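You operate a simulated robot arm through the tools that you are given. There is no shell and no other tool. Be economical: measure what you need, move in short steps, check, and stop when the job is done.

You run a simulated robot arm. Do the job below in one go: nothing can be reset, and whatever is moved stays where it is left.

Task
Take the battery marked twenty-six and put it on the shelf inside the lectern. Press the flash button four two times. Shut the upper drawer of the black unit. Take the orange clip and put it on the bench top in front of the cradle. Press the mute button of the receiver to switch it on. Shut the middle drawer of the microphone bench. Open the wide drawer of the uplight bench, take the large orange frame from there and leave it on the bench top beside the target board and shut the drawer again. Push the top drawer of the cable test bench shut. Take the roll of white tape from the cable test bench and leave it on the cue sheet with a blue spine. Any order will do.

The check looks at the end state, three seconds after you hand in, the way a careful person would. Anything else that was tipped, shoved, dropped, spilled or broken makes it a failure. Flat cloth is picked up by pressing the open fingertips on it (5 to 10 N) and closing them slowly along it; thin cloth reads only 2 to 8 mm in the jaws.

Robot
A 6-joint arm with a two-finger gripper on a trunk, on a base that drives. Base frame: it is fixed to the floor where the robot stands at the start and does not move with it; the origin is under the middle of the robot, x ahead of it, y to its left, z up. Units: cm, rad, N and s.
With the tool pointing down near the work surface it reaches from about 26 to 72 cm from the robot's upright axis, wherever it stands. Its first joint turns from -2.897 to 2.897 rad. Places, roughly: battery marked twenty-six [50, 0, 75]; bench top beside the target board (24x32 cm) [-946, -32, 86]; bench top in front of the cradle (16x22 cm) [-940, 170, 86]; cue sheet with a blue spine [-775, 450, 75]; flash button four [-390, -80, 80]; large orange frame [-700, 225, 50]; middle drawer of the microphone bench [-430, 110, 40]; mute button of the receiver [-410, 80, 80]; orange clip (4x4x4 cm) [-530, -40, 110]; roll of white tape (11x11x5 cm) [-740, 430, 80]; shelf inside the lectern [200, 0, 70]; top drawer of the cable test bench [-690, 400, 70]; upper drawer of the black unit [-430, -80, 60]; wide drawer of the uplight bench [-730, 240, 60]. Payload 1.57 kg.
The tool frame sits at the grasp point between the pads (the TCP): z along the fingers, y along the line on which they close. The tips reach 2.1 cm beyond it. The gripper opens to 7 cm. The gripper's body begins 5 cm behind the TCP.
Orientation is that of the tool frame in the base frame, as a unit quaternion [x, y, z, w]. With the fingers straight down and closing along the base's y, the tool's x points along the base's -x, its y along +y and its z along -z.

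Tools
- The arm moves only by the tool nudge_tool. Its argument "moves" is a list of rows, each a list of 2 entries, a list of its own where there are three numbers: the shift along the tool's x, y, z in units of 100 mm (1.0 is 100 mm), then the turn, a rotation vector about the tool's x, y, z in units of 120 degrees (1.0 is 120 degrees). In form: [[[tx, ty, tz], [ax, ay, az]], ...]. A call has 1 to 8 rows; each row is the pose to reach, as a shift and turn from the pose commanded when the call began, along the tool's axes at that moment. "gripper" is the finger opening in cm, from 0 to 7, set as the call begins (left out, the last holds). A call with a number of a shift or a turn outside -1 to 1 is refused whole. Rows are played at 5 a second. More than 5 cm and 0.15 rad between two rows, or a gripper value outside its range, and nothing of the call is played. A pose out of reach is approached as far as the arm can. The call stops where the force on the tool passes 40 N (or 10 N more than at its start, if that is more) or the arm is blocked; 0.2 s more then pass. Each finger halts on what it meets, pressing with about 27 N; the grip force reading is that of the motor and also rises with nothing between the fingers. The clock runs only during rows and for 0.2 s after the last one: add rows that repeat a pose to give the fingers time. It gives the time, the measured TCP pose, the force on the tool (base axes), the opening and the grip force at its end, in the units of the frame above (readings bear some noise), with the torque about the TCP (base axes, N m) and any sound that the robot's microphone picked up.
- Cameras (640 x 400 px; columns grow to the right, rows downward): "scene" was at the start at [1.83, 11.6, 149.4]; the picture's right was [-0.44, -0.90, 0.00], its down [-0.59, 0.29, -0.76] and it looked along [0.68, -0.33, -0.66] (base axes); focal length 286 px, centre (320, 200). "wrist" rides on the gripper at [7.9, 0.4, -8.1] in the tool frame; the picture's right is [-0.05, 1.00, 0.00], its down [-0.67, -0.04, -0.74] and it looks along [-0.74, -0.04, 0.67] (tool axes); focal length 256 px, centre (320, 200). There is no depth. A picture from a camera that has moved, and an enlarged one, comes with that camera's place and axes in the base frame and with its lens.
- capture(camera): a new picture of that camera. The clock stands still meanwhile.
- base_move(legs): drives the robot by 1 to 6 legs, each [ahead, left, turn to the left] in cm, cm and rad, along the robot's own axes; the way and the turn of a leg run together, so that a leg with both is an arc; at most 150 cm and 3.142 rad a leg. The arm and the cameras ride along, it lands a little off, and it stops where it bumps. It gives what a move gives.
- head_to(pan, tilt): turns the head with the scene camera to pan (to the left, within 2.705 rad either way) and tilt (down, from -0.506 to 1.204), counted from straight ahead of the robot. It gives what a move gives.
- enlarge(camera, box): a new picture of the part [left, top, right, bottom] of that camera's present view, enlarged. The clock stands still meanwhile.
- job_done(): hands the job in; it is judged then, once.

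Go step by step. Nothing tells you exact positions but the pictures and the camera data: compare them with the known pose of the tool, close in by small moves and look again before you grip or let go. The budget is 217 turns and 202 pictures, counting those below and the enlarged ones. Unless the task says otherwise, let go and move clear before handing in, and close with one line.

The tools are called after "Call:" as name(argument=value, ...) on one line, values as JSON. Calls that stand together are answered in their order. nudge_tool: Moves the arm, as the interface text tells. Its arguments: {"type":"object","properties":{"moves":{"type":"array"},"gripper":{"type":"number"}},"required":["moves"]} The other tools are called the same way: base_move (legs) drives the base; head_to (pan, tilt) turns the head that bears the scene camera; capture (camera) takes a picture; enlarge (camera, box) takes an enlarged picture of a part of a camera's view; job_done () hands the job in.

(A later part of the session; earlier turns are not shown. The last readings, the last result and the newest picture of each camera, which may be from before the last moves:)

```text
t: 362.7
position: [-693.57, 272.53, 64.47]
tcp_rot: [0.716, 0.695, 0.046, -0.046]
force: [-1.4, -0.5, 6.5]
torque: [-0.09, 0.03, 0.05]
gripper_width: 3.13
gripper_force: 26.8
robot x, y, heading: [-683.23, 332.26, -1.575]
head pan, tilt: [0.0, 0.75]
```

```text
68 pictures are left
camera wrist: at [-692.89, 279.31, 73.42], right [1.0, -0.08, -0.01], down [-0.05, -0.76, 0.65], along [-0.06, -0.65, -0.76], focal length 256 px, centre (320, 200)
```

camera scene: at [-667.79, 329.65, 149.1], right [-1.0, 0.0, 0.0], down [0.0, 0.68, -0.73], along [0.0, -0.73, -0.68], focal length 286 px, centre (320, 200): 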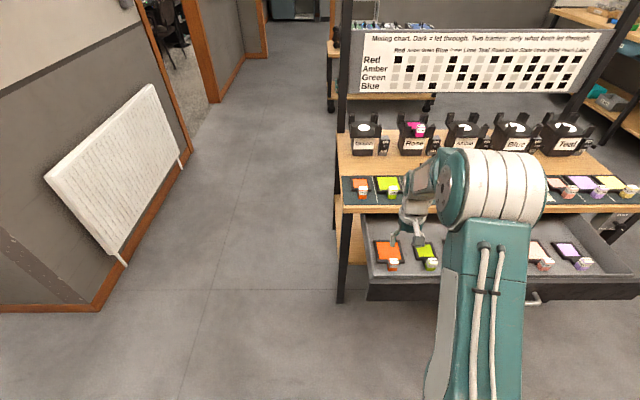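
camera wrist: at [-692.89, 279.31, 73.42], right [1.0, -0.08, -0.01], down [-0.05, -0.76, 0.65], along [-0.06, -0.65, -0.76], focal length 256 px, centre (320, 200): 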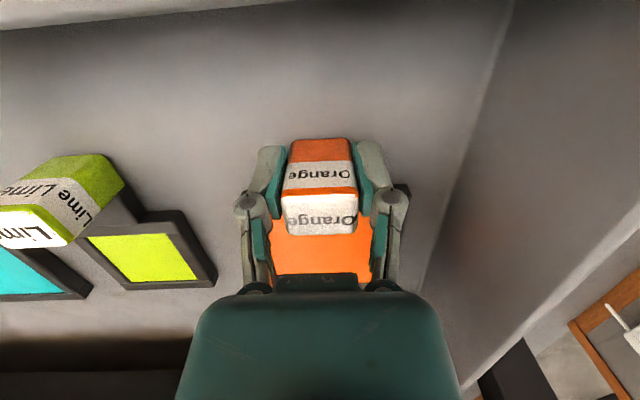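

Gripped. Lift straight up.

Call:
nudge_tool(moves=[[[0.02, 0, -0.2], [0, 0, 0]], [[0.05, 0, -0.5], [0, 0, 0]], [[0.1, 0, -0.8], [0, 0, 0]], [[0.13, 0, -1.0], [0, 0, 0]]])

Call:
nudge_tool(moves=[[[0.04, 0, -0.3], [0, 0, 0]], [[0.1, 0, -0.7], [0, 0, 0]], [[0.13, 0, -1.0], [0, 0, 0]]])

Call:
capture(camera="wrist")

Call:
capture(camera="scene")

```text
t: 363.7
position: [-693.8, 272.68, 74.41]
tcp_rot: [0.716, 0.695, 0.046, -0.047]
force: [-0.5, -0.9, -1.1]
torque: [0.13, 0.0, 0.01]
gripper_width: 3.14
gripper_force: 27.4
robot x, y, heading: [-683.35, 332.04, -1.579]
head pan, tilt: [0.0, 0.75]
```

```text
t: 364.5
position: [-693.73, 272.4, 84.48]
tcp_rot: [0.715, 0.696, 0.047, -0.048]
force: [-1.0, 0.0, -2.3]
torque: [0.11, -0.04, -0.02]
gripper_width: 3.15
gripper_force: 27.2
robot x, y, heading: [-683.35, 332.35, -1.572]
head pan, tilt: [0.0, 0.75]
```

```text
67 pictures are left
camera wrist: at [-692.85, 279.16, 93.47], right [1.0, -0.08, -0.01], down [-0.05, -0.76, 0.65], along [-0.06, -0.65, -0.76], focal length 256 px, centre (320, 200)
```

wrist: 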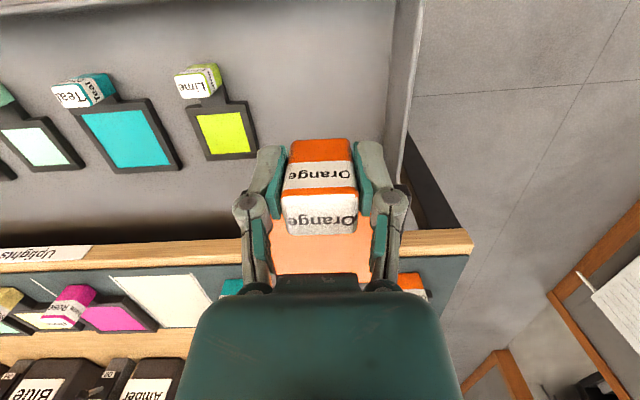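

```text
66 pictures are left
camera scene: at [-667.65, 329.6, 149.08], right [-1.0, 0.0, 0.0], down [0.0, 0.68, -0.73], along [0.0, -0.73, -0.68], focal length 286 px, centre (320, 200)
```

scene: 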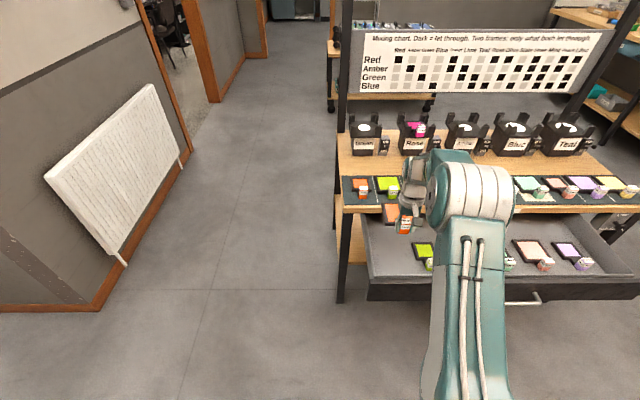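

Frame held level. I'll raise and retract, then carry it around to the lantern bench's left end (I'll shut the drawer on return).

Call:
nudge_tool(moves=[[[0.2, 0, -0.25], [0, 0, 0]], [[0.45, 0, -0.5], [0, 0, 0]], [[0.7, 0, -0.75], [0, 0, 0]]])

Call:
nudge_tool(moves=[[[0.2, 0, -0.25], [0, 0, 0]], [[0.45, 0, -0.5], [0, 0, 0]], [[0.7, 0, -0.8], [0, 0, 0]]])

Call:
base_move(legs=[[-10, 0, 0], [0, -150, 0], [0, -25, 0], [150, 0, 0], [150, 0, 0]])

Call:
head_to(pan=-0.8, tilt=0.5)

Call:
capture(camera="scene")

```text
t: 365.3
position: [-693.42, 278.55, 92.84]
tcp_rot: [0.715, 0.696, 0.046, -0.048]
force: [0.0, -0.2, -1.9]
torque: [0.12, -0.03, 0.03]
gripper_width: 3.14
gripper_force: 26.9
robot x, y, heading: [-683.27, 332.32, -1.572]
head pan, tilt: [0.0, 0.75]
```

```text
t: 366.1
position: [-693.28, 284.45, 101.72]
tcp_rot: [0.715, 0.696, 0.046, -0.048]
force: [0.3, 0.0, -2.4]
torque: [0.11, 0.05, -0.02]
gripper_width: 3.19
gripper_force: 27.4
robot x, y, heading: [-683.18, 332.41, -1.574]
head pan, tilt: [0.0, 0.75]
```

```text
t: 389.9
position: [-852.2, -10.97, 101.81]
tcp_rot: [0.702, 0.709, 0.046, -0.048]
force: [-0.7, 0.4, -1.9]
torque: [0.08, 0.0, -0.01]
gripper_width: 3.16
gripper_force: 26.9
robot x, y, heading: [-843.84, 37.3, -1.537]
head pan, tilt: [0.0, 0.75]
```

```text
t: 391.0
position: [-852.3, -10.91, 101.92]
tcp_rot: [0.702, 0.709, 0.045, -0.047]
force: [0.8, 0.0, -1.5]
torque: [0.12, 0.0, -0.02]
gripper_width: 3.15
gripper_force: 26.9
robot x, y, heading: [-844.29, 36.71, -1.539]
head pan, tilt: [-0.799, 0.499]
```

```text
65 pictures are left
camera scene: at [-834.87, 36.92, 151.28], right [-0.72, 0.69, 0.0], down [0.33, 0.35, -0.88], along [-0.61, -0.63, -0.48], focal length 286 px, centre (320, 200)
```

scene: 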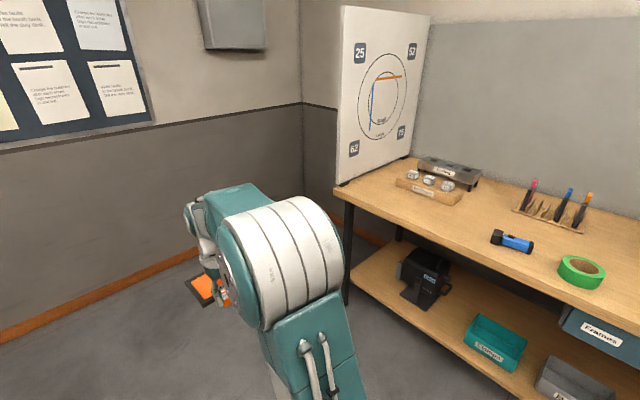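

The target board stands at the bench's left end; free top in front near (−941, −28), ahead of the lamps block (front x≈−959). I'll turn to face −x and line up.

Call:
base_move(legs=[[0, 0, -1.603], [0, 73, 0], [33, 0, 0]])

Call:
head_to(pan=0, tilt=0.7)

Call:
capture(camera="scene")

Call:
capture(camera="wrist")

```text
t: 400.6
position: [-925.0, -24.18, 101.85]
tcp_rot: [0.998, -0.018, 0.065, 0.0]
force: [-0.1, -0.1, -0.2]
torque: [0.0, -0.07, 0.0]
gripper_width: 3.18
gripper_force: 27.1
robot x, y, heading: [-877.08, -34.99, 3.13]
head pan, tilt: [-0.799, 0.499]
```

```text
t: 401.8
position: [-925.04, -24.37, 102.06]
tcp_rot: [0.998, -0.016, 0.067, -0.001]
force: [0.9, 0.4, -1.9]
torque: [0.01, -0.12, 0.0]
gripper_width: 3.15
gripper_force: 27.2
robot x, y, heading: [-877.35, -34.95, 3.132]
head pan, tilt: [0.0, 0.7]
```

```text
64 pictures are left
camera scene: at [-880.1, -50.13, 149.51], right [0.01, 1.0, 0.0], down [0.64, -0.01, -0.76], along [-0.76, 0.01, -0.65], focal length 286 px, centre (320, 200)
```

scene: 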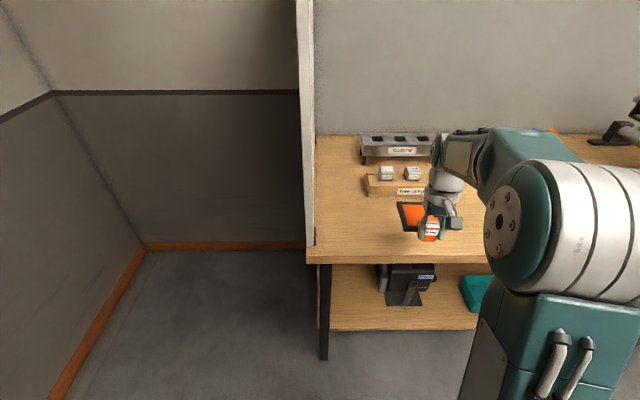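

```text
63 pictures are left
camera wrist: at [-918.11, -25.01, 110.89], right [-0.09, -1.0, -0.01], down [-0.76, 0.06, 0.65], along [-0.65, 0.06, -0.76], focal length 256 px, centre (320, 200)
```

wrist: 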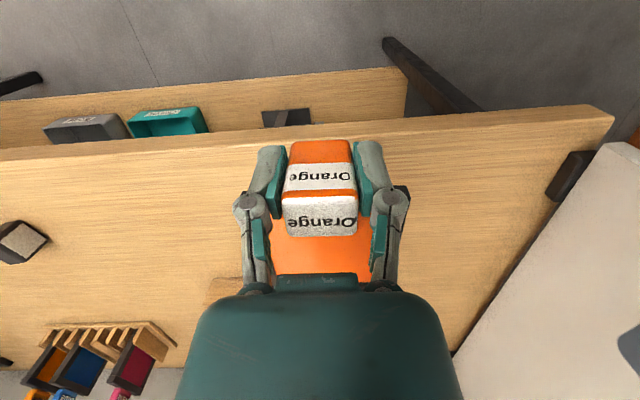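

Bench front edge ≈ x −931; lamps block front ≈ −957. I'll bring the frame to about TCP (−937.5, −27.5) and lower.

Call:
nudge_tool(moves=[[[-0.3, 0.1, 0.0], [0, 0, 0]], [[-0.6, 0.2, 0.1], [0, 0, 0]], [[-1.0, 0.3, 0.2], [0, 0, 0]]])

Call:
nudge_tool(moves=[[[-0.2, 0.02, 0.2], [0, 0, 0]], [[-0.3, 0.04, 0.45], [0, 0, 0]], [[-0.36, 0.04, 0.65], [0, 0, 0]]])

Call:
capture(camera="wrist")

Call:
enlarge(camera="scene", box=[300, 140, 492, 260])

```text
t: 402.6
position: [-934.72, -27.07, 98.62]
tcp_rot: [0.998, -0.016, 0.066, -0.001]
force: [-0.7, -0.4, -0.4]
torque: [0.0, -0.07, -0.03]
gripper_width: 3.17
gripper_force: 27.0
robot x, y, heading: [-877.43, -34.79, 3.133]
head pan, tilt: [0.0, 0.7]
```

```text
t: 403.4
position: [-937.52, -27.19, 91.61]
tcp_rot: [0.998, -0.016, 0.065, 0.0]
force: [-0.8, -0.9, -0.7]
torque: [0.01, -0.08, 0.03]
gripper_width: 3.15
gripper_force: 27.3
robot x, y, heading: [-877.1, -34.63, 3.134]
head pan, tilt: [0.0, 0.7]
```

```text
62 pictures are left
camera wrist: at [-930.57, -28.01, 100.56], right [-0.09, -1.0, -0.01], down [-0.76, 0.06, 0.65], along [-0.65, 0.06, -0.76], focal length 256 px, centre (320, 200)
```

wrist: 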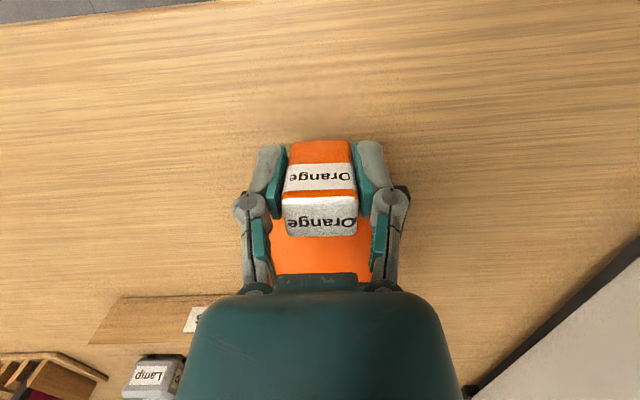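

```text
3.33 times, centred on (396, 200) of scene
camera zoom: at [-880.16, -50.15, 149.5], right [0.01, 1.0, 0.0], down [0.65, -0.01, -0.76], along [-0.76, 0.01, -0.65], focal length 954 px, centre (67, 200)
```

zoom: 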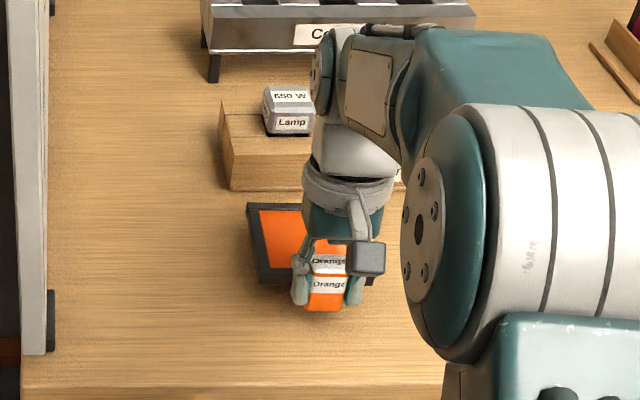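

Clear of the lamps block; give 1.5 cm more room and lower slowly.

Call:
nudge_tool(moves=[[[0.14, 0, 0.05], [0, 0, 0]], [[0.14, 0, 0.1], [0, 0, 0]], [[0.13, 0, 0.15], [0, 0, 0]]])

Call:
nudge_tool(moves=[[[-0.003, 0, 0.03], [0, 0, 0]], [[-0.006, 0, 0.06], [0, 0, 0]]])

```text
t: 404.2
position: [-935.85, -27.31, 90.27]
tcp_rot: [0.998, -0.017, 0.065, -0.001]
force: [0.3, -0.2, -1.3]
torque: [0.02, -0.09, -0.01]
gripper_width: 3.15
gripper_force: 27.0
robot x, y, heading: [-877.43, -34.83, 3.133]
head pan, tilt: [0.0, 0.7]
```

```text
t: 404.8
position: [-935.93, -27.31, 89.78]
tcp_rot: [0.998, -0.017, 0.065, -0.001]
force: [-0.3, -0.1, -2.0]
torque: [-0.01, -0.11, -0.03]
gripper_width: 3.17
gripper_force: 27.1
robot x, y, heading: [-877.14, -34.43, 3.131]
head pan, tilt: [0.0, 0.7]
```

Call:
nudge_tool(moves=[[[-0.003, 0, 0.03], [0, 0, 0]], [[-0.006, 0, 0.06], [0, 0, 0]]])

Call:
nudge_tool(moves=[[[-0.003, 0, 0.03], [0, 0, 0]], [[-0.006, 0, 0.05], [0, 0, 0]]])

```text
t: 405.4
position: [-935.86, -27.22, 89.29]
tcp_rot: [0.998, -0.017, 0.064, -0.001]
force: [2.5, -0.2, 17.1]
torque: [0.01, -0.01, -0.02]
gripper_width: 3.2
gripper_force: 27.5
robot x, y, heading: [-877.37, -34.86, 3.133]
head pan, tilt: [0.0, 0.7]
```

```text
t: 406.0
position: [-935.85, -27.31, 88.66]
tcp_rot: [0.998, -0.018, 0.064, -0.001]
force: [1.0, 2.0, 16.6]
torque: [0.03, 0.03, -0.01]
gripper_width: 3.18
gripper_force: 26.7
robot x, y, heading: [-877.52, -34.82, 3.132]
head pan, tilt: [0.0, 0.7]
```

Contact with the bench top. Open and lift away.

Call:
nudge_tool(moves=[[[0, 0, -0.02], [0, 0, 0]], [[0, 0, -0.02], [0, 0, 0]], [[0, 0, -0.02], [0, 0, 0]]], gripper=5)

Call:
nudge_tool(moves=[[[0, 0, -0.3], [0, 0, 0]], [[0, 0, -0.65], [0, 0, 0]], [[0.2, 0, -1.0], [0, 0, 0]]])

Call:
nudge_tool(moves=[[[0.4, 0, 0], [0, 0, 0]], [[0.8, 0, 0], [0, 0, 0]]])

Call:
capture(camera="scene")

```text
t: 406.8
position: [-935.88, -27.22, 88.78]
tcp_rot: [0.998, -0.016, 0.065, -0.001]
force: [0.7, 0.3, -0.5]
torque: [0.0, 0.02, 0.02]
gripper_width: 5.01
gripper_force: 0.0
robot x, y, heading: [-877.68, -34.86, 3.134]
head pan, tilt: [0.0, 0.7]
```

```text
t: 407.6
position: [-935.41, -27.21, 99.08]
tcp_rot: [0.998, -0.018, 0.066, -0.001]
force: [-0.5, 0.0, -0.3]
torque: [-0.01, 0.0, -0.01]
gripper_width: 5.01
gripper_force: 0.0
robot x, y, heading: [-877.78, -34.6, 3.128]
head pan, tilt: [0.0, 0.7]
```

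```text
t: 408.2
position: [-927.32, -27.45, 100.24]
tcp_rot: [0.998, -0.017, 0.065, -0.001]
force: [0.7, 0.3, -0.4]
torque: [-0.02, 0.01, 0.02]
gripper_width: 5.0
gripper_force: 0.2
robot x, y, heading: [-877.29, -34.9, 3.133]
head pan, tilt: [0.0, 0.7]
```

```text
60 pictures are left
camera scene: at [-880.09, -50.17, 149.5], right [0.01, 1.0, 0.0], down [0.65, -0.01, -0.76], along [-0.76, 0.01, -0.65], focal length 286 px, centre (320, 200)
```

scene: 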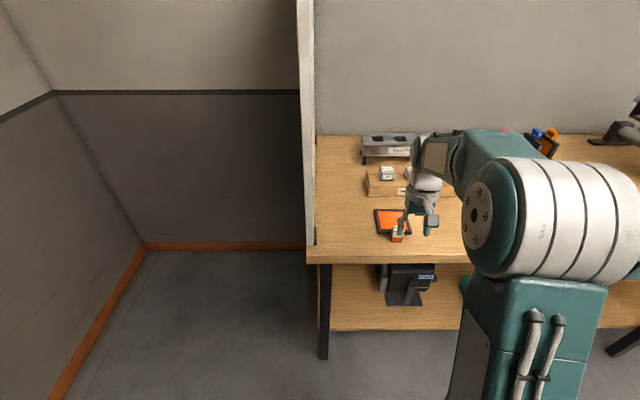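

The frame is placed beside the target board. Now return to shut the wide drawer: drive back around.

Call:
base_move(legs=[[-27, 0, 0.01], [0, -150, 0], [0, -150, 0], [0, -75, 0], [0, 0, 1.571]])

Call:
head_to(pan=0.5, tilt=0.6)

Call:
capture(camera="scene")

```text
t: 431.5
position: [-864.35, 288.47, 100.32]
tcp_rot: [0.719, 0.692, 0.046, -0.046]
force: [0.4, 0.1, 0.0]
torque: [0.02, -0.02, 0.01]
gripper_width: 5.03
gripper_force: 0.1
robot x, y, heading: [-856.67, 338.18, -1.584]
head pan, tilt: [0.0, 0.7]
```

```text
t: 432.4
position: [-864.41, 288.51, 100.15]
tcp_rot: [0.719, 0.692, 0.046, -0.047]
force: [-0.1, 0.6, 0.8]
torque: [-0.01, -0.02, 0.03]
gripper_width: 5.01
gripper_force: 0.1
robot x, y, heading: [-856.67, 338.61, -1.583]
head pan, tilt: [0.499, 0.6]
```

```text
59 pictures are left
camera scene: at [-837.05, 336.16, 150.36], right [-0.89, -0.47, 0.0], down [-0.26, 0.5, -0.82], along [0.38, -0.73, -0.57], focal length 286 px, centre (320, 200)
```

scene: 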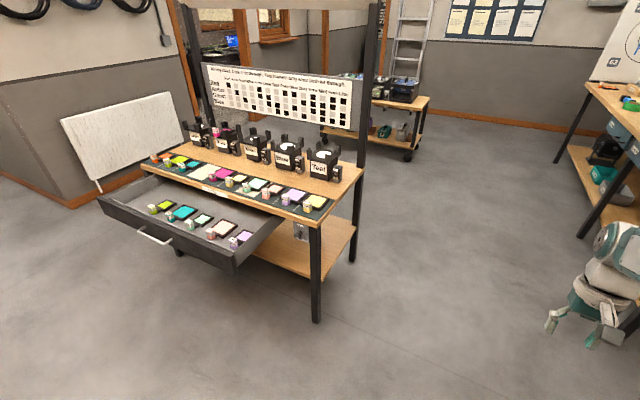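

Shift along to the drawer, then set the closed fingers in front of the panel beside the handle.

Call:
base_move(legs=[[-16, 0, 0.012], [0, 120, 0]])

Call:
nudge_tool(moves=[[[-0.05, 0, 0.2], [0, -0.06, 0]], [[-0.1, 0, 0.4], [0, -0.12, 0]], [[-0.15, 0, 0.6], [0, -0.18, 0]], [[-0.2, 0, 0.8], [0, -0.24, 0]], [[-0.2, 0, 0.95], [0, -0.3, 0]]], gripper=0)

Call:
capture(camera="wrist")

```text
t: 439.5
position: [-743.6, 303.97, 100.34]
tcp_rot: [0.713, 0.698, 0.046, -0.046]
force: [0.2, -0.1, 0.1]
torque: [0.0, -0.03, 0.03]
gripper_width: 5.0
gripper_force: 0.0
robot x, y, heading: [-736.77, 354.28, -1.569]
head pan, tilt: [0.499, 0.6]
```

```text
t: 440.7
position: [-743.66, 303.14, 90.69]
tcp_rot: [0.693, 0.678, -0.178, 0.17]
force: [-1.2, 0.0, 0.3]
torque: [-0.02, 0.02, 0.01]
gripper_width: 0.0
gripper_force: 27.1
robot x, y, heading: [-736.61, 354.09, -1.572]
head pan, tilt: [0.499, 0.6]
```

```text
58 pictures are left
camera wrist: at [-742.93, 313.91, 93.86], right [1.0, -0.07, 0.02], down [-0.04, -0.23, 0.97], along [-0.06, -0.97, -0.23], focal length 256 px, centre (320, 200)
```

wrist: 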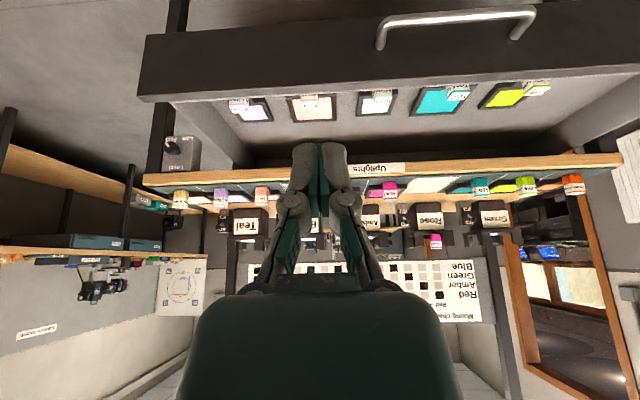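

Call:
nudge_tool(moves=[[[0.1, 0, 0.3], [0, -0.03, 0]], [[0.2, 0, 0.6], [0, -0.06, 0]], [[0.3, 0, 0.9], [0, -0.08, 0]]])

Call:
nudge_tool(moves=[[[0.2, 0, 0.3], [0, 0, 0]], [[0.4, 0, 0.6], [0, 0, 0]], [[0.6, 0, 0.9], [0, 0, 0]]])

Call:
capture(camera="wrist")

```text
t: 441.7
position: [-739.97, 303.05, 80.6]
tcp_rot: [0.586, 0.753, -0.175, 0.241]
force: [0.1, 0.2, -0.2]
torque: [-0.03, 0.01, 0.02]
gripper_width: 0.0
gripper_force: 27.8
out of reach, approached as far as the arm can: row 1, 2
robot x, y, heading: [-737.19, 353.92, -1.567]
head pan, tilt: [0.499, 0.6]
stopped in row 3: the arm was blocked; the commanded pose is now the measured one
```

```text
t: 442.5
position: [-739.94, 302.82, 69.61]
tcp_rot: [0.585, 0.755, -0.174, 0.241]
force: [0.6, 0.1, -1.2]
torque: [-0.01, 0.0, 0.01]
gripper_width: 0.0
gripper_force: 27.1
robot x, y, heading: [-736.78, 353.86, -1.573]
head pan, tilt: [0.499, 0.6]
```

```text
57 pictures are left
camera wrist: at [-742.27, 313.67, 71.65], right [0.98, 0.21, 0.05], down [-0.02, -0.13, 0.99], along [0.22, -0.97, -0.12], focal length 256 px, centre (320, 200)
```

wrist: 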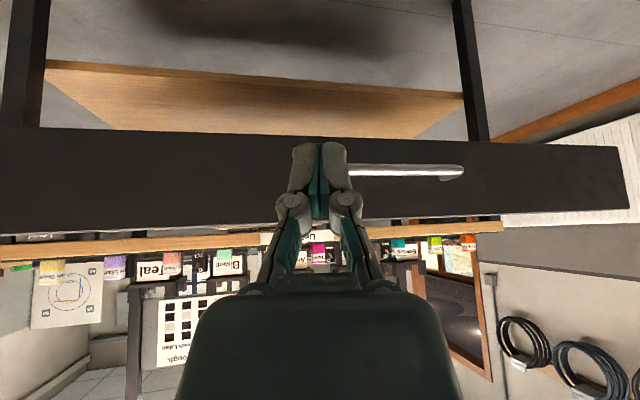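

The tool yawed a little but is usable. Shift 8 cm right to stay clear of the handle and lower 2.5 cm, then push by driving.

Call:
base_move(legs=[[0, -8, 0]])

Call:
nudge_tool(moves=[[[0.07, 0, 0.1], [0, 0, 0]], [[0.14, 0, 0.2], [0, 0, 0]]])

Call:
base_move(legs=[[24, 0, 0]])

Call:
capture(camera="wrist")

Call:
capture(camera="scene")

```text
t: 443.5
position: [-746.03, 302.96, 69.73]
tcp_rot: [0.583, 0.756, -0.177, 0.238]
force: [2.3, 0.1, 0.0]
torque: [0.04, 0.05, -0.05]
gripper_width: 0.01
gripper_force: 26.6
robot x, y, heading: [-743.66, 354.36, -1.576]
head pan, tilt: [0.499, 0.6]
```

```text
t: 444.1
position: [-745.84, 302.92, 67.13]
tcp_rot: [0.583, 0.756, -0.174, 0.242]
force: [-0.1, 1.1, 1.0]
torque: [-0.03, 0.0, -0.02]
gripper_width: 0.0
gripper_force: 27.5
robot x, y, heading: [-743.4, 354.03, -1.567]
head pan, tilt: [0.499, 0.6]
```

```text
t: 445.9
position: [-747.19, 278.58, 67.0]
tcp_rot: [0.586, 0.753, -0.171, 0.244]
force: [-1.2, -0.1, 0.1]
torque: [0.0, -0.01, 0.01]
gripper_width: 0.0
gripper_force: 27.2
robot x, y, heading: [-743.83, 329.6, -1.566]
head pan, tilt: [0.499, 0.6]
```

```text
56 pictures are left
camera wrist: at [-749.69, 289.33, 69.21], right [0.98, 0.21, 0.06], down [-0.03, -0.14, 0.99], along [0.22, -0.97, -0.13], focal length 256 px, centre (320, 200)
```

wrist: 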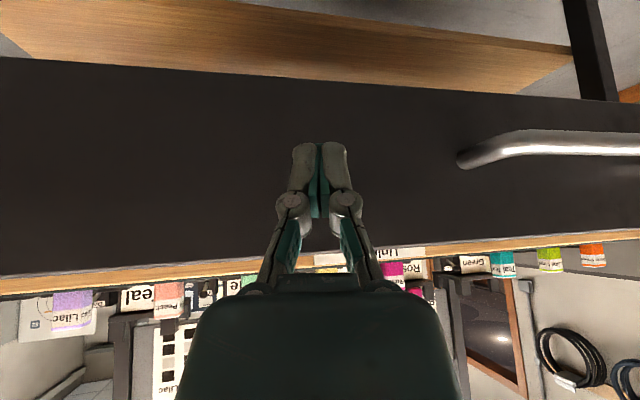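

```text
55 pictures are left
camera scene: at [-724.25, 327.6, 150.39], right [-0.88, -0.48, 0.0], down [-0.27, 0.5, -0.82], along [0.39, -0.72, -0.57], focal length 286 px, centre (320, 200)
```

scene: 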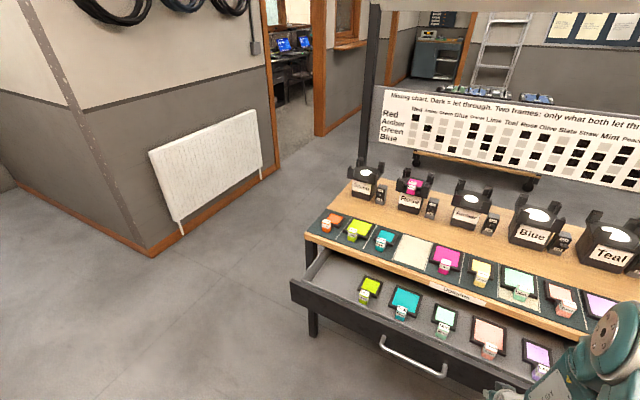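

Pushing works. Drive 20 cm more.

Call:
base_move(legs=[[20, 0, 0]])

Call:
capture(camera="wrist")

Call:
capture(camera="scene")

```text
t: 447.5
position: [-747.11, 259.31, 67.18]
tcp_rot: [0.584, 0.755, -0.172, 0.245]
force: [-0.1, 0.4, -0.4]
torque: [-0.02, 0.0, -0.01]
gripper_width: 0.0
gripper_force: 26.8
robot x, y, heading: [-743.93, 310.23, -1.567]
head pan, tilt: [0.499, 0.6]
```

```text
54 pictures are left
camera wrist: at [-749.49, 270.03, 69.25], right [0.97, 0.22, 0.06], down [-0.03, -0.13, 0.99], along [0.22, -0.97, -0.12], focal length 256 px, centre (320, 200)
```

wrist: 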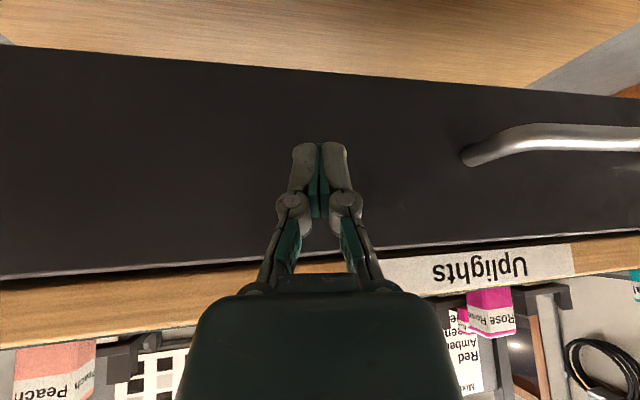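

```text
53 pictures are left
camera scene: at [-724.1, 308.36, 150.37], right [-0.88, -0.48, 0.0], down [-0.27, 0.5, -0.82], along [0.4, -0.72, -0.57], focal length 286 px, centre (320, 200)
```

scene: 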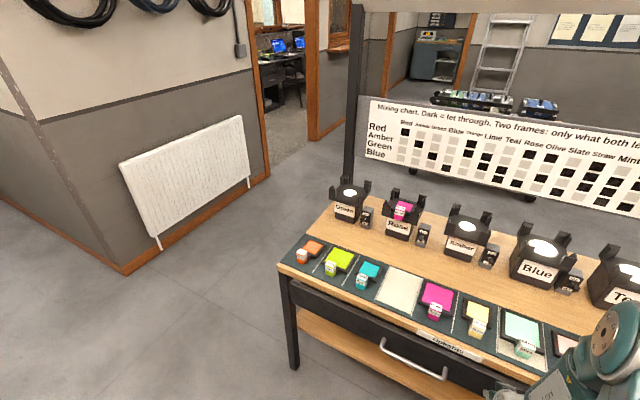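

About 5 cm remain. Ease back, lower 3 cm for hand clearance under the bench edge, and push on with the arm.

Call:
nudge_tool(moves=[[[0.08, 0.026, -0.055], [0, 0, 0]], [[0.25, 0.02, 0.19], [0, 0, 0]], [[0.17, -0.01, 0.245], [0, 0, 0]], [[0.05, -0.046, 0.327], [0, 0, 0]], [[-0.07, -0.085, 0.409], [0, 0, 0]], [[-0.19, -0.124, 0.49], [0, 0, 0]]])

Call:
capture(camera="wrist")

```text
t: 448.9
position: [-746.94, 254.99, 64.35]
tcp_rot: [0.584, 0.755, -0.171, 0.244]
force: [-0.3, 11.8, 7.5]
torque: [0.03, 0.06, -0.03]
gripper_width: 0.0
gripper_force: 27.3
out of reach, approached as far as the arm can: row 2, 3
robot x, y, heading: [-743.94, 310.38, -1.572]
head pan, tilt: [0.499, 0.6]
```

```text
52 pictures are left
camera wrist: at [-749.38, 265.78, 66.41], right [0.97, 0.22, 0.06], down [-0.03, -0.14, 0.99], along [0.22, -0.97, -0.13], focal length 256 px, centre (320, 200)
```

wrist: 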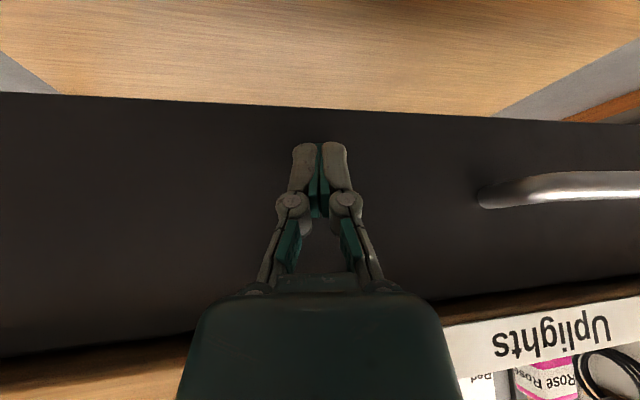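

Pressure is building (12 N). Push a little more to be sure it is fully home.

Call:
nudge_tool(moves=[[[-0.04, -0.013, 0.027], [0, 0, 0]], [[-0.08, -0.026, 0.054], [0, 0, 0]], [[-0.11, -0.036, 0.075], [0, 0, 0]]])

Call:
capture(camera="wrist")

```text
t: 449.3
position: [-746.93, 255.04, 64.1]
tcp_rot: [0.585, 0.756, -0.168, 0.242]
force: [0.2, 8.9, 3.4]
torque: [0.01, 0.04, -0.01]
gripper_width: 0.0
gripper_force: 27.2
robot x, y, heading: [-744.16, 310.01, -1.57]
head pan, tilt: [0.499, 0.6]
stopped in row 1: the force on the tool passed its limit at 46 N (the readings are from after the stop); the commanded pose is now the measured one
```

```text
51 pictures are left
camera wrist: at [-749.38, 265.76, 66.28], right [0.97, 0.22, 0.06], down [-0.03, -0.14, 0.99], along [0.22, -0.97, -0.13], focal length 256 px, centre (320, 200)
```

wrist: 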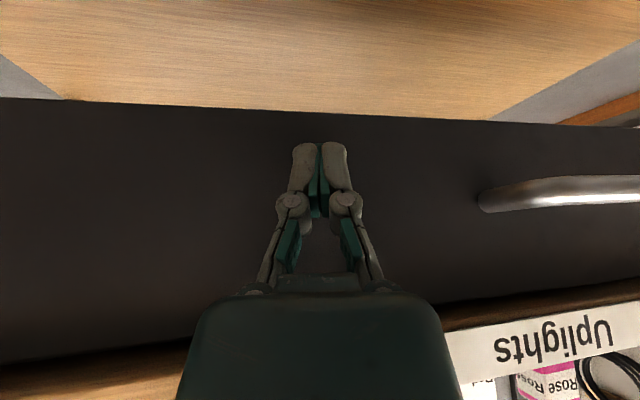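

The drawer is home (46 N stop). Back off, raise and untilt the arm.

Call:
base_move(legs=[[-20, 0, 0]])

Call:
nudge_tool(moves=[[[-0.15, 0, -0.25], [0, 0.05, 0]], [[-0.3, 0, -0.5], [0, 0.1, 0]], [[-0.45, 0, -0.75], [0, 0.15, 0]], [[-0.6, 0, -1.0], [0, 0.2, 0]]])

Call:
nudge_tool(moves=[[[0, 0, -0.3], [0, 0.04, 0]], [[0, 0, -0.6], [0, 0.09, 0]], [[0, 0, -1.0], [0, 0.09, 0]]])

Call:
nudge_tool(moves=[[[0, 0, -0.4], [0, 0, 0]], [[0, 0, -0.8], [0, 0, 0]], [[0, 0, -1.0], [0, 0, 0]]])

Call:
capture(camera="scene")

```text
t: 450.9
position: [-746.9, 274.6, 64.17]
tcp_rot: [0.583, 0.757, -0.168, 0.243]
force: [0.2, 0.2, 0.0]
torque: [-0.02, -0.02, -0.03]
gripper_width: 0.0
gripper_force: 26.6
robot x, y, heading: [-744.02, 329.79, -1.569]
head pan, tilt: [0.499, 0.6]
```

```text
t: 451.9
position: [-745.64, 274.68, 76.03]
tcp_rot: [0.671, 0.73, -0.022, 0.132]
force: [-4.7, 2.2, -1.4]
torque: [-0.17, -0.24, 0.0]
gripper_width: 0.01
gripper_force: 27.2
robot x, y, heading: [-743.9, 330.03, -1.566]
head pan, tilt: [0.499, 0.6]
```

```text
t: 452.7
position: [-748.2, 276.91, 85.44]
tcp_rot: [0.607, 0.795, 0.014, 0.005]
force: [-0.4, -0.5, -0.6]
torque: [0.02, 0.0, 0.03]
gripper_width: 0.0
gripper_force: 26.8
robot x, y, heading: [-744.1, 330.23, -1.561]
head pan, tilt: [0.499, 0.6]
```

```text
t: 453.5
position: [-748.24, 276.76, 95.71]
tcp_rot: [0.607, 0.795, 0.015, 0.006]
force: [-0.8, -0.1, 0.7]
torque: [0.0, 0.01, -0.02]
gripper_width: 0.0
gripper_force: 26.3
robot x, y, heading: [-744.02, 330.02, -1.566]
head pan, tilt: [0.499, 0.6]
```

```text
50 pictures are left
camera scene: at [-724.14, 328.19, 150.36], right [-0.88, -0.48, 0.0], down [-0.27, 0.5, -0.82], along [0.4, -0.72, -0.57], focal length 286 px, centre (320, 200)
```

scene: 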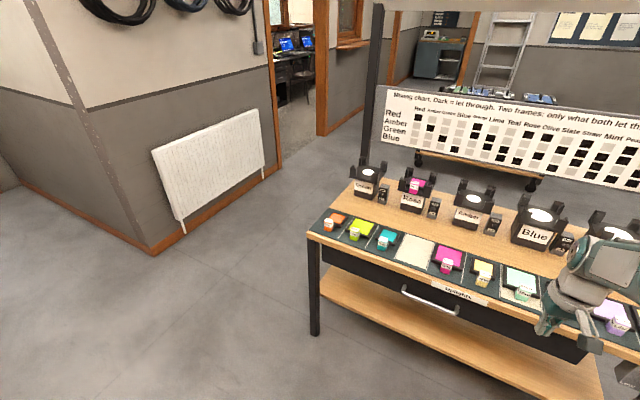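

Wide drawer shut. Straighten the wrist, then turn around to the cable test bench.

Call:
nudge_tool(moves=[[[0.3, 0, 0], [0, 0, 0.064]], [[0.6, 0, 0], [0, 0, 0.127]], [[0.95, 0, 0], [0, 0, 0.127]]])

Call:
base_move(legs=[[0, 0, 3.137]])

Call:
head_to(pan=0.0, tilt=0.65)

Call:
capture(camera="scene")

```text
t: 454.3
position: [-751.03, 286.06, 95.8]
tcp_rot: [0.707, 0.707, 0.014, 0.003]
force: [-0.3, -0.5, 0.3]
torque: [0.05, -0.01, -0.01]
gripper_width: 0.0
gripper_force: 27.2
robot x, y, heading: [-744.08, 329.94, -1.566]
head pan, tilt: [0.499, 0.6]
```

```text
t: 461.8
position: [-732.55, 373.24, 95.84]
tcp_rot: [-0.671, 0.741, 0.005, -0.015]
force: [0.0, 0.5, 0.3]
torque: [-0.02, 0.0, -0.01]
gripper_width: 0.0
gripper_force: 27.0
robot x, y, heading: [-743.81, 329.84, 1.475]
head pan, tilt: [0.499, 0.6]
```

```text
t: 462.7
position: [-732.66, 373.22, 95.89]
tcp_rot: [-0.671, 0.741, 0.004, -0.015]
force: [0.0, 1.1, 0.4]
torque: [-0.01, 0.01, -0.01]
gripper_width: 0.01
gripper_force: 27.4
robot x, y, heading: [-744.06, 330.15, 1.477]
head pan, tilt: [0.0, 0.649]
```

```text
49 pictures are left
camera scene: at [-758.95, 334.3, 149.94], right [1.0, -0.09, 0.0], down [-0.06, -0.6, -0.8], along [0.07, 0.79, -0.61], focal length 286 px, centre (320, 200)
```

scene: 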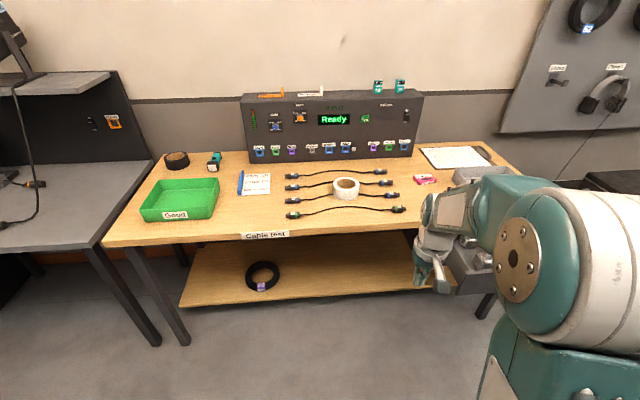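

I'll enlarge the tape and cue sheet area, and the open drawer.

Call:
enlarge(camera="scene", box=[220, 140, 420, 265])

Call:
enlarge(camera="scene", box=[380, 180, 540, 280])

```text
3.20 times, centred on (320, 202) of scene
camera zoom: at [-758.95, 334.3, 149.94], right [1.0, -0.09, 0.0], down [-0.06, -0.6, -0.8], along [0.07, 0.79, -0.61], focal length 916 px, centre (320, 192)
```

zoom: 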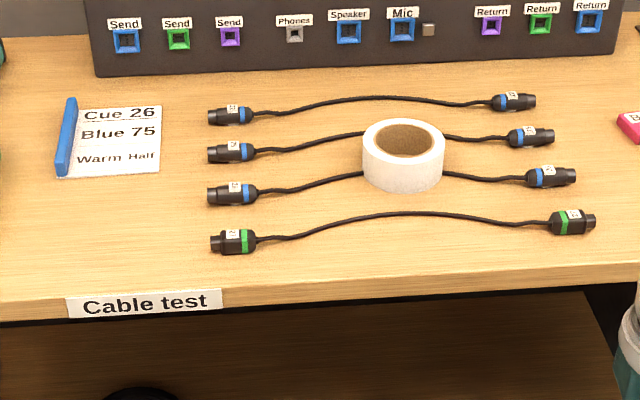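

```text
4.00 times, centred on (460, 230) of scene
camera zoom: at [-758.95, 334.3, 149.94], right [1.0, -0.09, 0.0], down [-0.06, -0.6, -0.8], along [0.07, 0.79, -0.61], focal length 1145 px, centre (-240, 80)
```

zoom: 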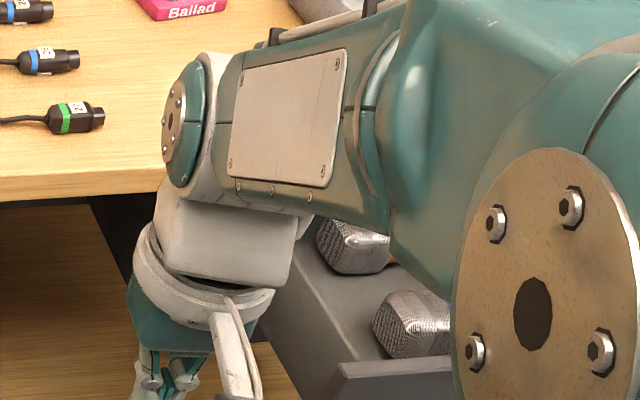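

The tape (11 cm) must be gripped by its wall; I'll take the right-hand wall with one finger in the hole. The white sheet centre is near (−778, 445). Drive closer first.

Call:
base_move(legs=[[0, 0, 0.094], [38, 0, 0]])

Call:
nudge_tool(moves=[[[-0.3, 0, 0], [0, 0, 0]], [[-0.6, 0, 0], [0, 0, 0]], [[-0.8, 0, 0], [0, 0, 0]]], gripper=4.5)

Call:
capture(camera="wrist")

Call:
capture(camera="scene")

```text
t: 465.6
position: [-736.6, 411.01, 95.88]
tcp_rot: [-0.705, 0.709, 0.004, -0.015]
force: [0.2, 0.1, 0.3]
torque: [-0.01, -0.04, 0.0]
gripper_width: 0.0
gripper_force: 26.9
robot x, y, heading: [-743.96, 366.55, 1.569]
head pan, tilt: [0.0, 0.649]
```

```text
t: 466.4
position: [-736.75, 418.99, 95.73]
tcp_rot: [-0.705, 0.709, 0.003, -0.015]
force: [-0.3, 0.0, -0.9]
torque: [0.02, 0.02, 0.03]
gripper_width: 4.5
gripper_force: 0.1
robot x, y, heading: [-743.9, 367.01, 1.567]
head pan, tilt: [0.0, 0.649]
```

```text
46 pictures are left
camera wrist: at [-736.83, 411.07, 103.87], right [-1.0, 0.06, 0.03], down [0.06, 0.68, 0.73], along [0.03, 0.73, -0.68], focal length 256 px, centre (320, 200)
```

wrist: 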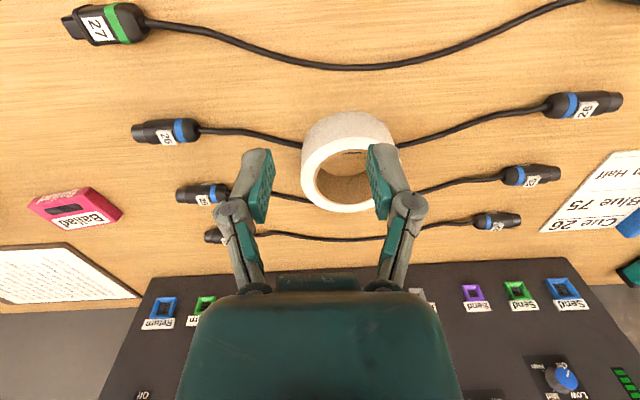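

```text
45 pictures are left
camera scene: at [-759.31, 369.72, 149.94], right [1.0, 0.0, 0.0], down [0.0, -0.61, -0.8], along [0.0, 0.8, -0.61], focal length 286 px, centre (320, 200)
```

scene: 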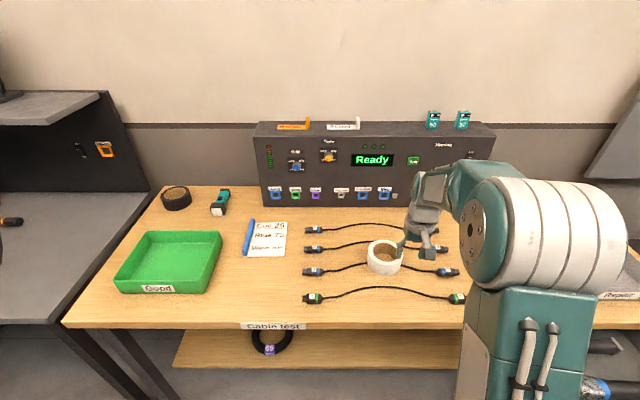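

Tape centre ≈ (−739.2, 433.1). Move over its right wall (x ≈ −734.6) and look again.

Call:
nudge_tool(moves=[[[-0.35, -0.07, 0.15], [0, 0, 0]], [[-0.7, -0.14, 0.3], [0, 0, 0]], [[-1.0, -0.2, 0.5], [0, 0, 0]]])

Call:
nudge_tool(moves=[[[-0.2, 0, 0.1], [0, 0, 0]], [[-0.4, 0, 0.3], [0, 0, 0]]])

Call:
capture(camera="wrist")

Call:
enlarge(camera="scene", box=[320, 200, 480, 300])

```text
t: 467.2
position: [-734.71, 428.87, 90.69]
tcp_rot: [-0.705, 0.709, 0.004, -0.014]
force: [0.2, -0.1, -0.4]
torque: [-0.03, -0.02, -0.04]
gripper_width: 4.52
gripper_force: 0.1
robot x, y, heading: [-743.91, 367.02, 1.568]
head pan, tilt: [0.0, 0.649]
```

```text
t: 467.8
position: [-734.85, 432.84, 87.71]
tcp_rot: [-0.705, 0.709, 0.004, -0.014]
force: [-1.2, 0.8, -0.1]
torque: [-0.02, 0.01, -0.02]
gripper_width: 4.53
gripper_force: 0.1
robot x, y, heading: [-744.49, 367.09, 1.572]
head pan, tilt: [0.0, 0.649]
```

```text
44 pictures are left
camera wrist: at [-734.96, 424.98, 95.72], right [-1.0, 0.06, 0.03], down [0.06, 0.68, 0.73], along [0.03, 0.73, -0.68], focal length 256 px, centre (320, 200)
```

wrist: 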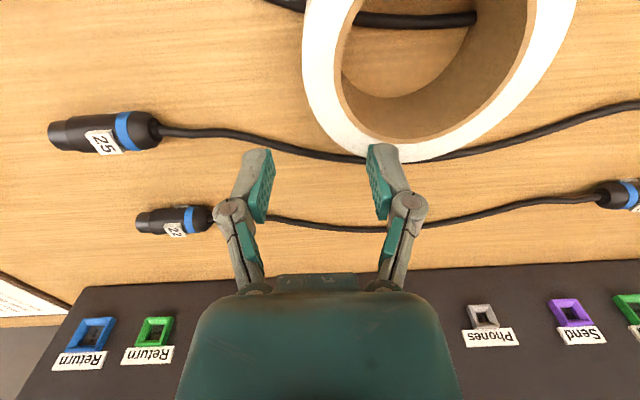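

```text
4.00 times, centred on (400, 250) of scene
camera zoom: at [-759.29, 369.79, 149.94], right [1.0, 0.0, 0.0], down [0.0, -0.61, -0.8], along [0.0, 0.8, -0.61], focal length 1145 px, centre (0, 0)
```

zoom: 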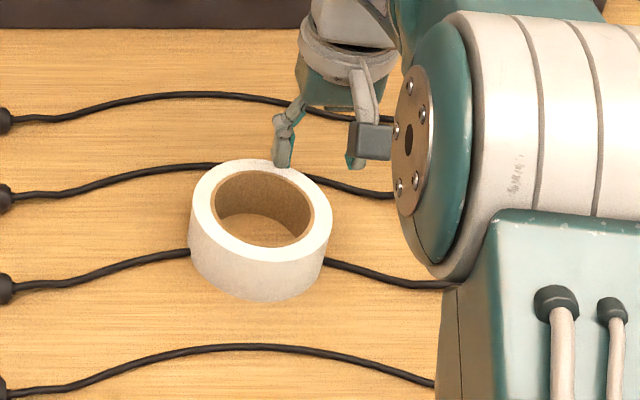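

The TCP is nearly above the wall's middle; shift 0.4 cm and descend with a check.

Call:
nudge_tool(moves=[[[0, 0.04, 0.25], [0, 0, 0]], [[0, 0.04, 0.5], [0, 0, 0]]])

Call:
capture(camera="wrist")

Call:
enlarge(camera="scene", box=[340, 215, 436, 275])

```text
t: 468.3
position: [-735.66, 433.29, 85.38]
tcp_rot: [-0.706, 0.708, 0.009, -0.009]
force: [-4.0, -1.3, 8.1]
torque: [0.0, 0.2, 0.03]
gripper_width: 5.52
gripper_force: 4.7
robot x, y, heading: [-744.24, 367.13, 1.577]
head pan, tilt: [0.0, 0.649]
stopped in row 2: the force on the tool passed its limit at 42 N (the readings are from after the stop); the commanded pose is now the measured one
```

```text
42 pictures are left
camera wrist: at [-735.74, 425.28, 93.31], right [-1.0, 0.06, 0.03], down [0.06, 0.67, 0.74], along [0.03, 0.74, -0.67], focal length 256 px, centre (320, 200)
```

wrist: 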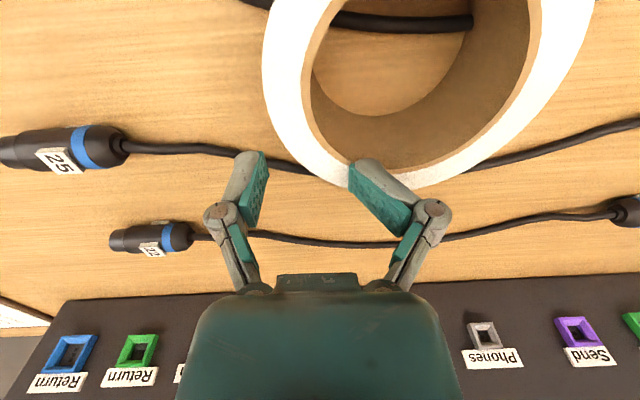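

```text
6.67 times, centred on (388, 245) of scene
camera zoom: at [-759.48, 369.74, 149.93], right [1.0, 0.0, 0.0], down [0.0, -0.61, -0.8], along [0.0, 0.8, -0.61], focal length 1908 px, centre (-133, -100)
```

zoom: 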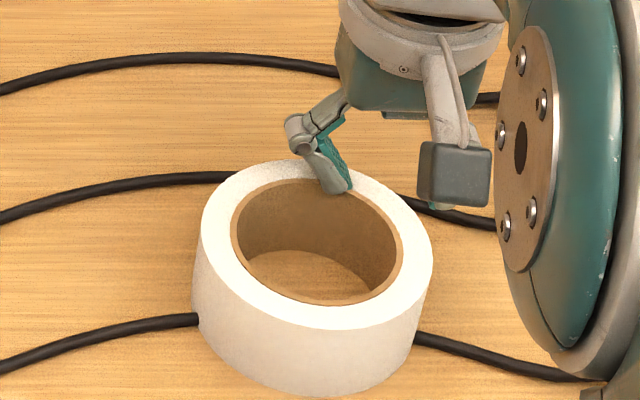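

The tape top is higher than I assumed (z≈83.3), so the true centre is about (−738.9, 430.4). Raise and reposition to (−734.3, 430.4).

Call:
nudge_tool(moves=[[[0, 0, -0.15], [0, 0, 0]], [[0, 0, -0.35], [0, 0, 0]], [[0.29, -0.13, -0.35], [0, 0, 0]], [[0.29, -0.13, -0.35], [0, 0, 0]]])

Call:
capture(camera="wrist")

```text
t: 469.3
position: [-734.01, 430.1, 88.5]
tcp_rot: [-0.705, 0.709, 0.008, -0.01]
force: [0.8, 0.8, 1.0]
torque: [-0.01, -0.01, -0.03]
gripper_width: 4.55
gripper_force: 0.1
robot x, y, heading: [-744.36, 366.78, 1.569]
head pan, tilt: [0.0, 0.649]
```

```text
40 pictures are left
camera wrist: at [-734.23, 422.12, 96.58], right [-1.0, 0.06, 0.03], down [0.06, 0.67, 0.74], along [0.02, 0.74, -0.67], focal length 256 px, centre (320, 200)
```

wrist: 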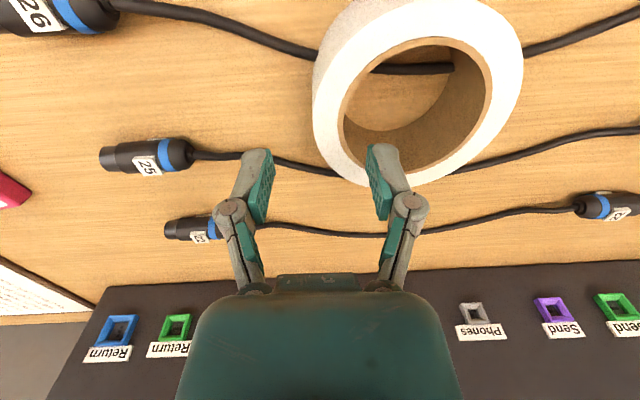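

Shift 0.6 cm and descend 6 cm to straddle the wall.

Call:
nudge_tool(moves=[[[0, 0.06, 0.1], [0, 0, 0]], [[0, 0.06, 0.35], [0, 0, 0]], [[0, 0.06, 0.48], [0, 0, 0]], [[0, 0.06, 0.6], [0, 0, 0]]])

Call:
capture(camera="wrist")

```text
t: 470.3
position: [-734.81, 430.24, 82.6]
tcp_rot: [-0.705, 0.709, 0.008, -0.011]
force: [-0.1, 0.7, 1.2]
torque: [0.03, -0.01, 0.02]
gripper_width: 4.51
gripper_force: 0.0
robot x, y, heading: [-744.33, 366.67, 1.575]
head pan, tilt: [0.0, 0.649]
```

```text
39 pictures are left
camera wrist: at [-734.93, 422.23, 90.62], right [-1.0, 0.06, 0.03], down [0.06, 0.67, 0.74], along [0.02, 0.74, -0.67], focal length 256 px, centre (320, 200)
```

wrist: 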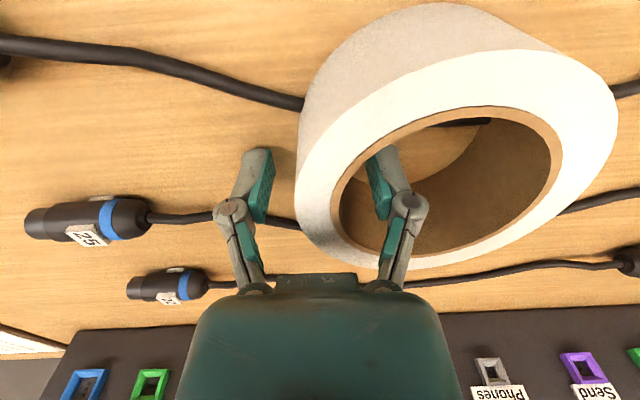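

One finger is in the hole, the other outside. Close and lift.

Call:
nudge_tool(moves=[[[0, 0, 0], [0, 0, 0]], [[0, 0, 0], [0, 0, 0]], [[0, 0, 0], [0, 0, 0]]], gripper=0.8)

Call:
nudge_tool(moves=[[[0, 0, -0.1], [0, 0, 0]], [[0, 0, -0.3], [0, 0, 0]], [[0, 0, -0.6], [0, 0, 0]]])

Call:
capture(camera="wrist")

Call:
capture(camera="scene")

```text
t: 471.1
position: [-734.67, 430.17, 82.62]
tcp_rot: [-0.705, 0.709, 0.008, -0.01]
force: [1.1, -0.3, 4.4]
torque: [0.05, -0.18, 0.01]
gripper_width: 1.96
gripper_force: 27.0
robot x, y, heading: [-743.76, 366.82, 1.572]
head pan, tilt: [0.0, 0.649]
```

```text
t: 471.9
position: [-734.83, 430.42, 88.67]
tcp_rot: [-0.705, 0.709, 0.008, -0.011]
force: [0.0, -0.1, -2.4]
torque: [-0.01, -0.1, 0.01]
gripper_width: 1.92
gripper_force: 26.9
robot x, y, heading: [-743.75, 366.97, 1.569]
head pan, tilt: [0.0, 0.649]
```

```text
38 pictures are left
camera wrist: at [-734.92, 422.43, 96.7], right [-1.0, 0.06, 0.03], down [0.06, 0.67, 0.74], along [0.02, 0.74, -0.67], focal length 256 px, centre (320, 200)
```

wrist: 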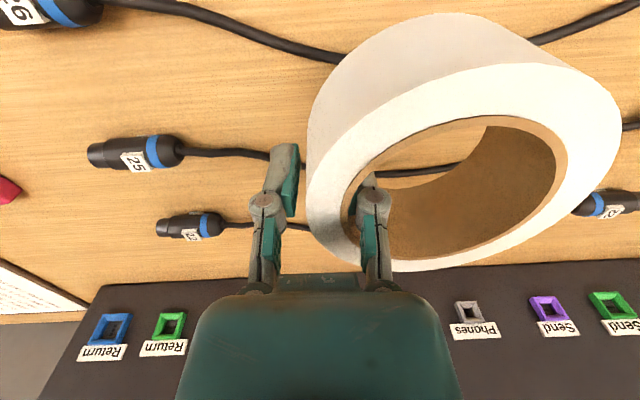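

```text
37 pictures are left
camera scene: at [-759.31, 369.85, 149.94], right [1.0, 0.0, 0.0], down [0.0, -0.61, -0.8], along [0.0, 0.8, -0.61], focal length 286 px, centre (320, 200)
```

scene: 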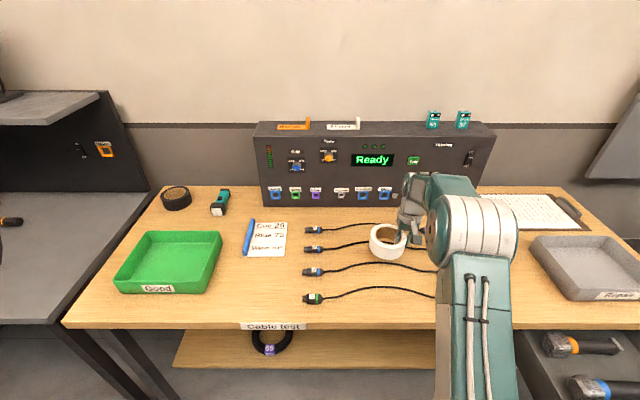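

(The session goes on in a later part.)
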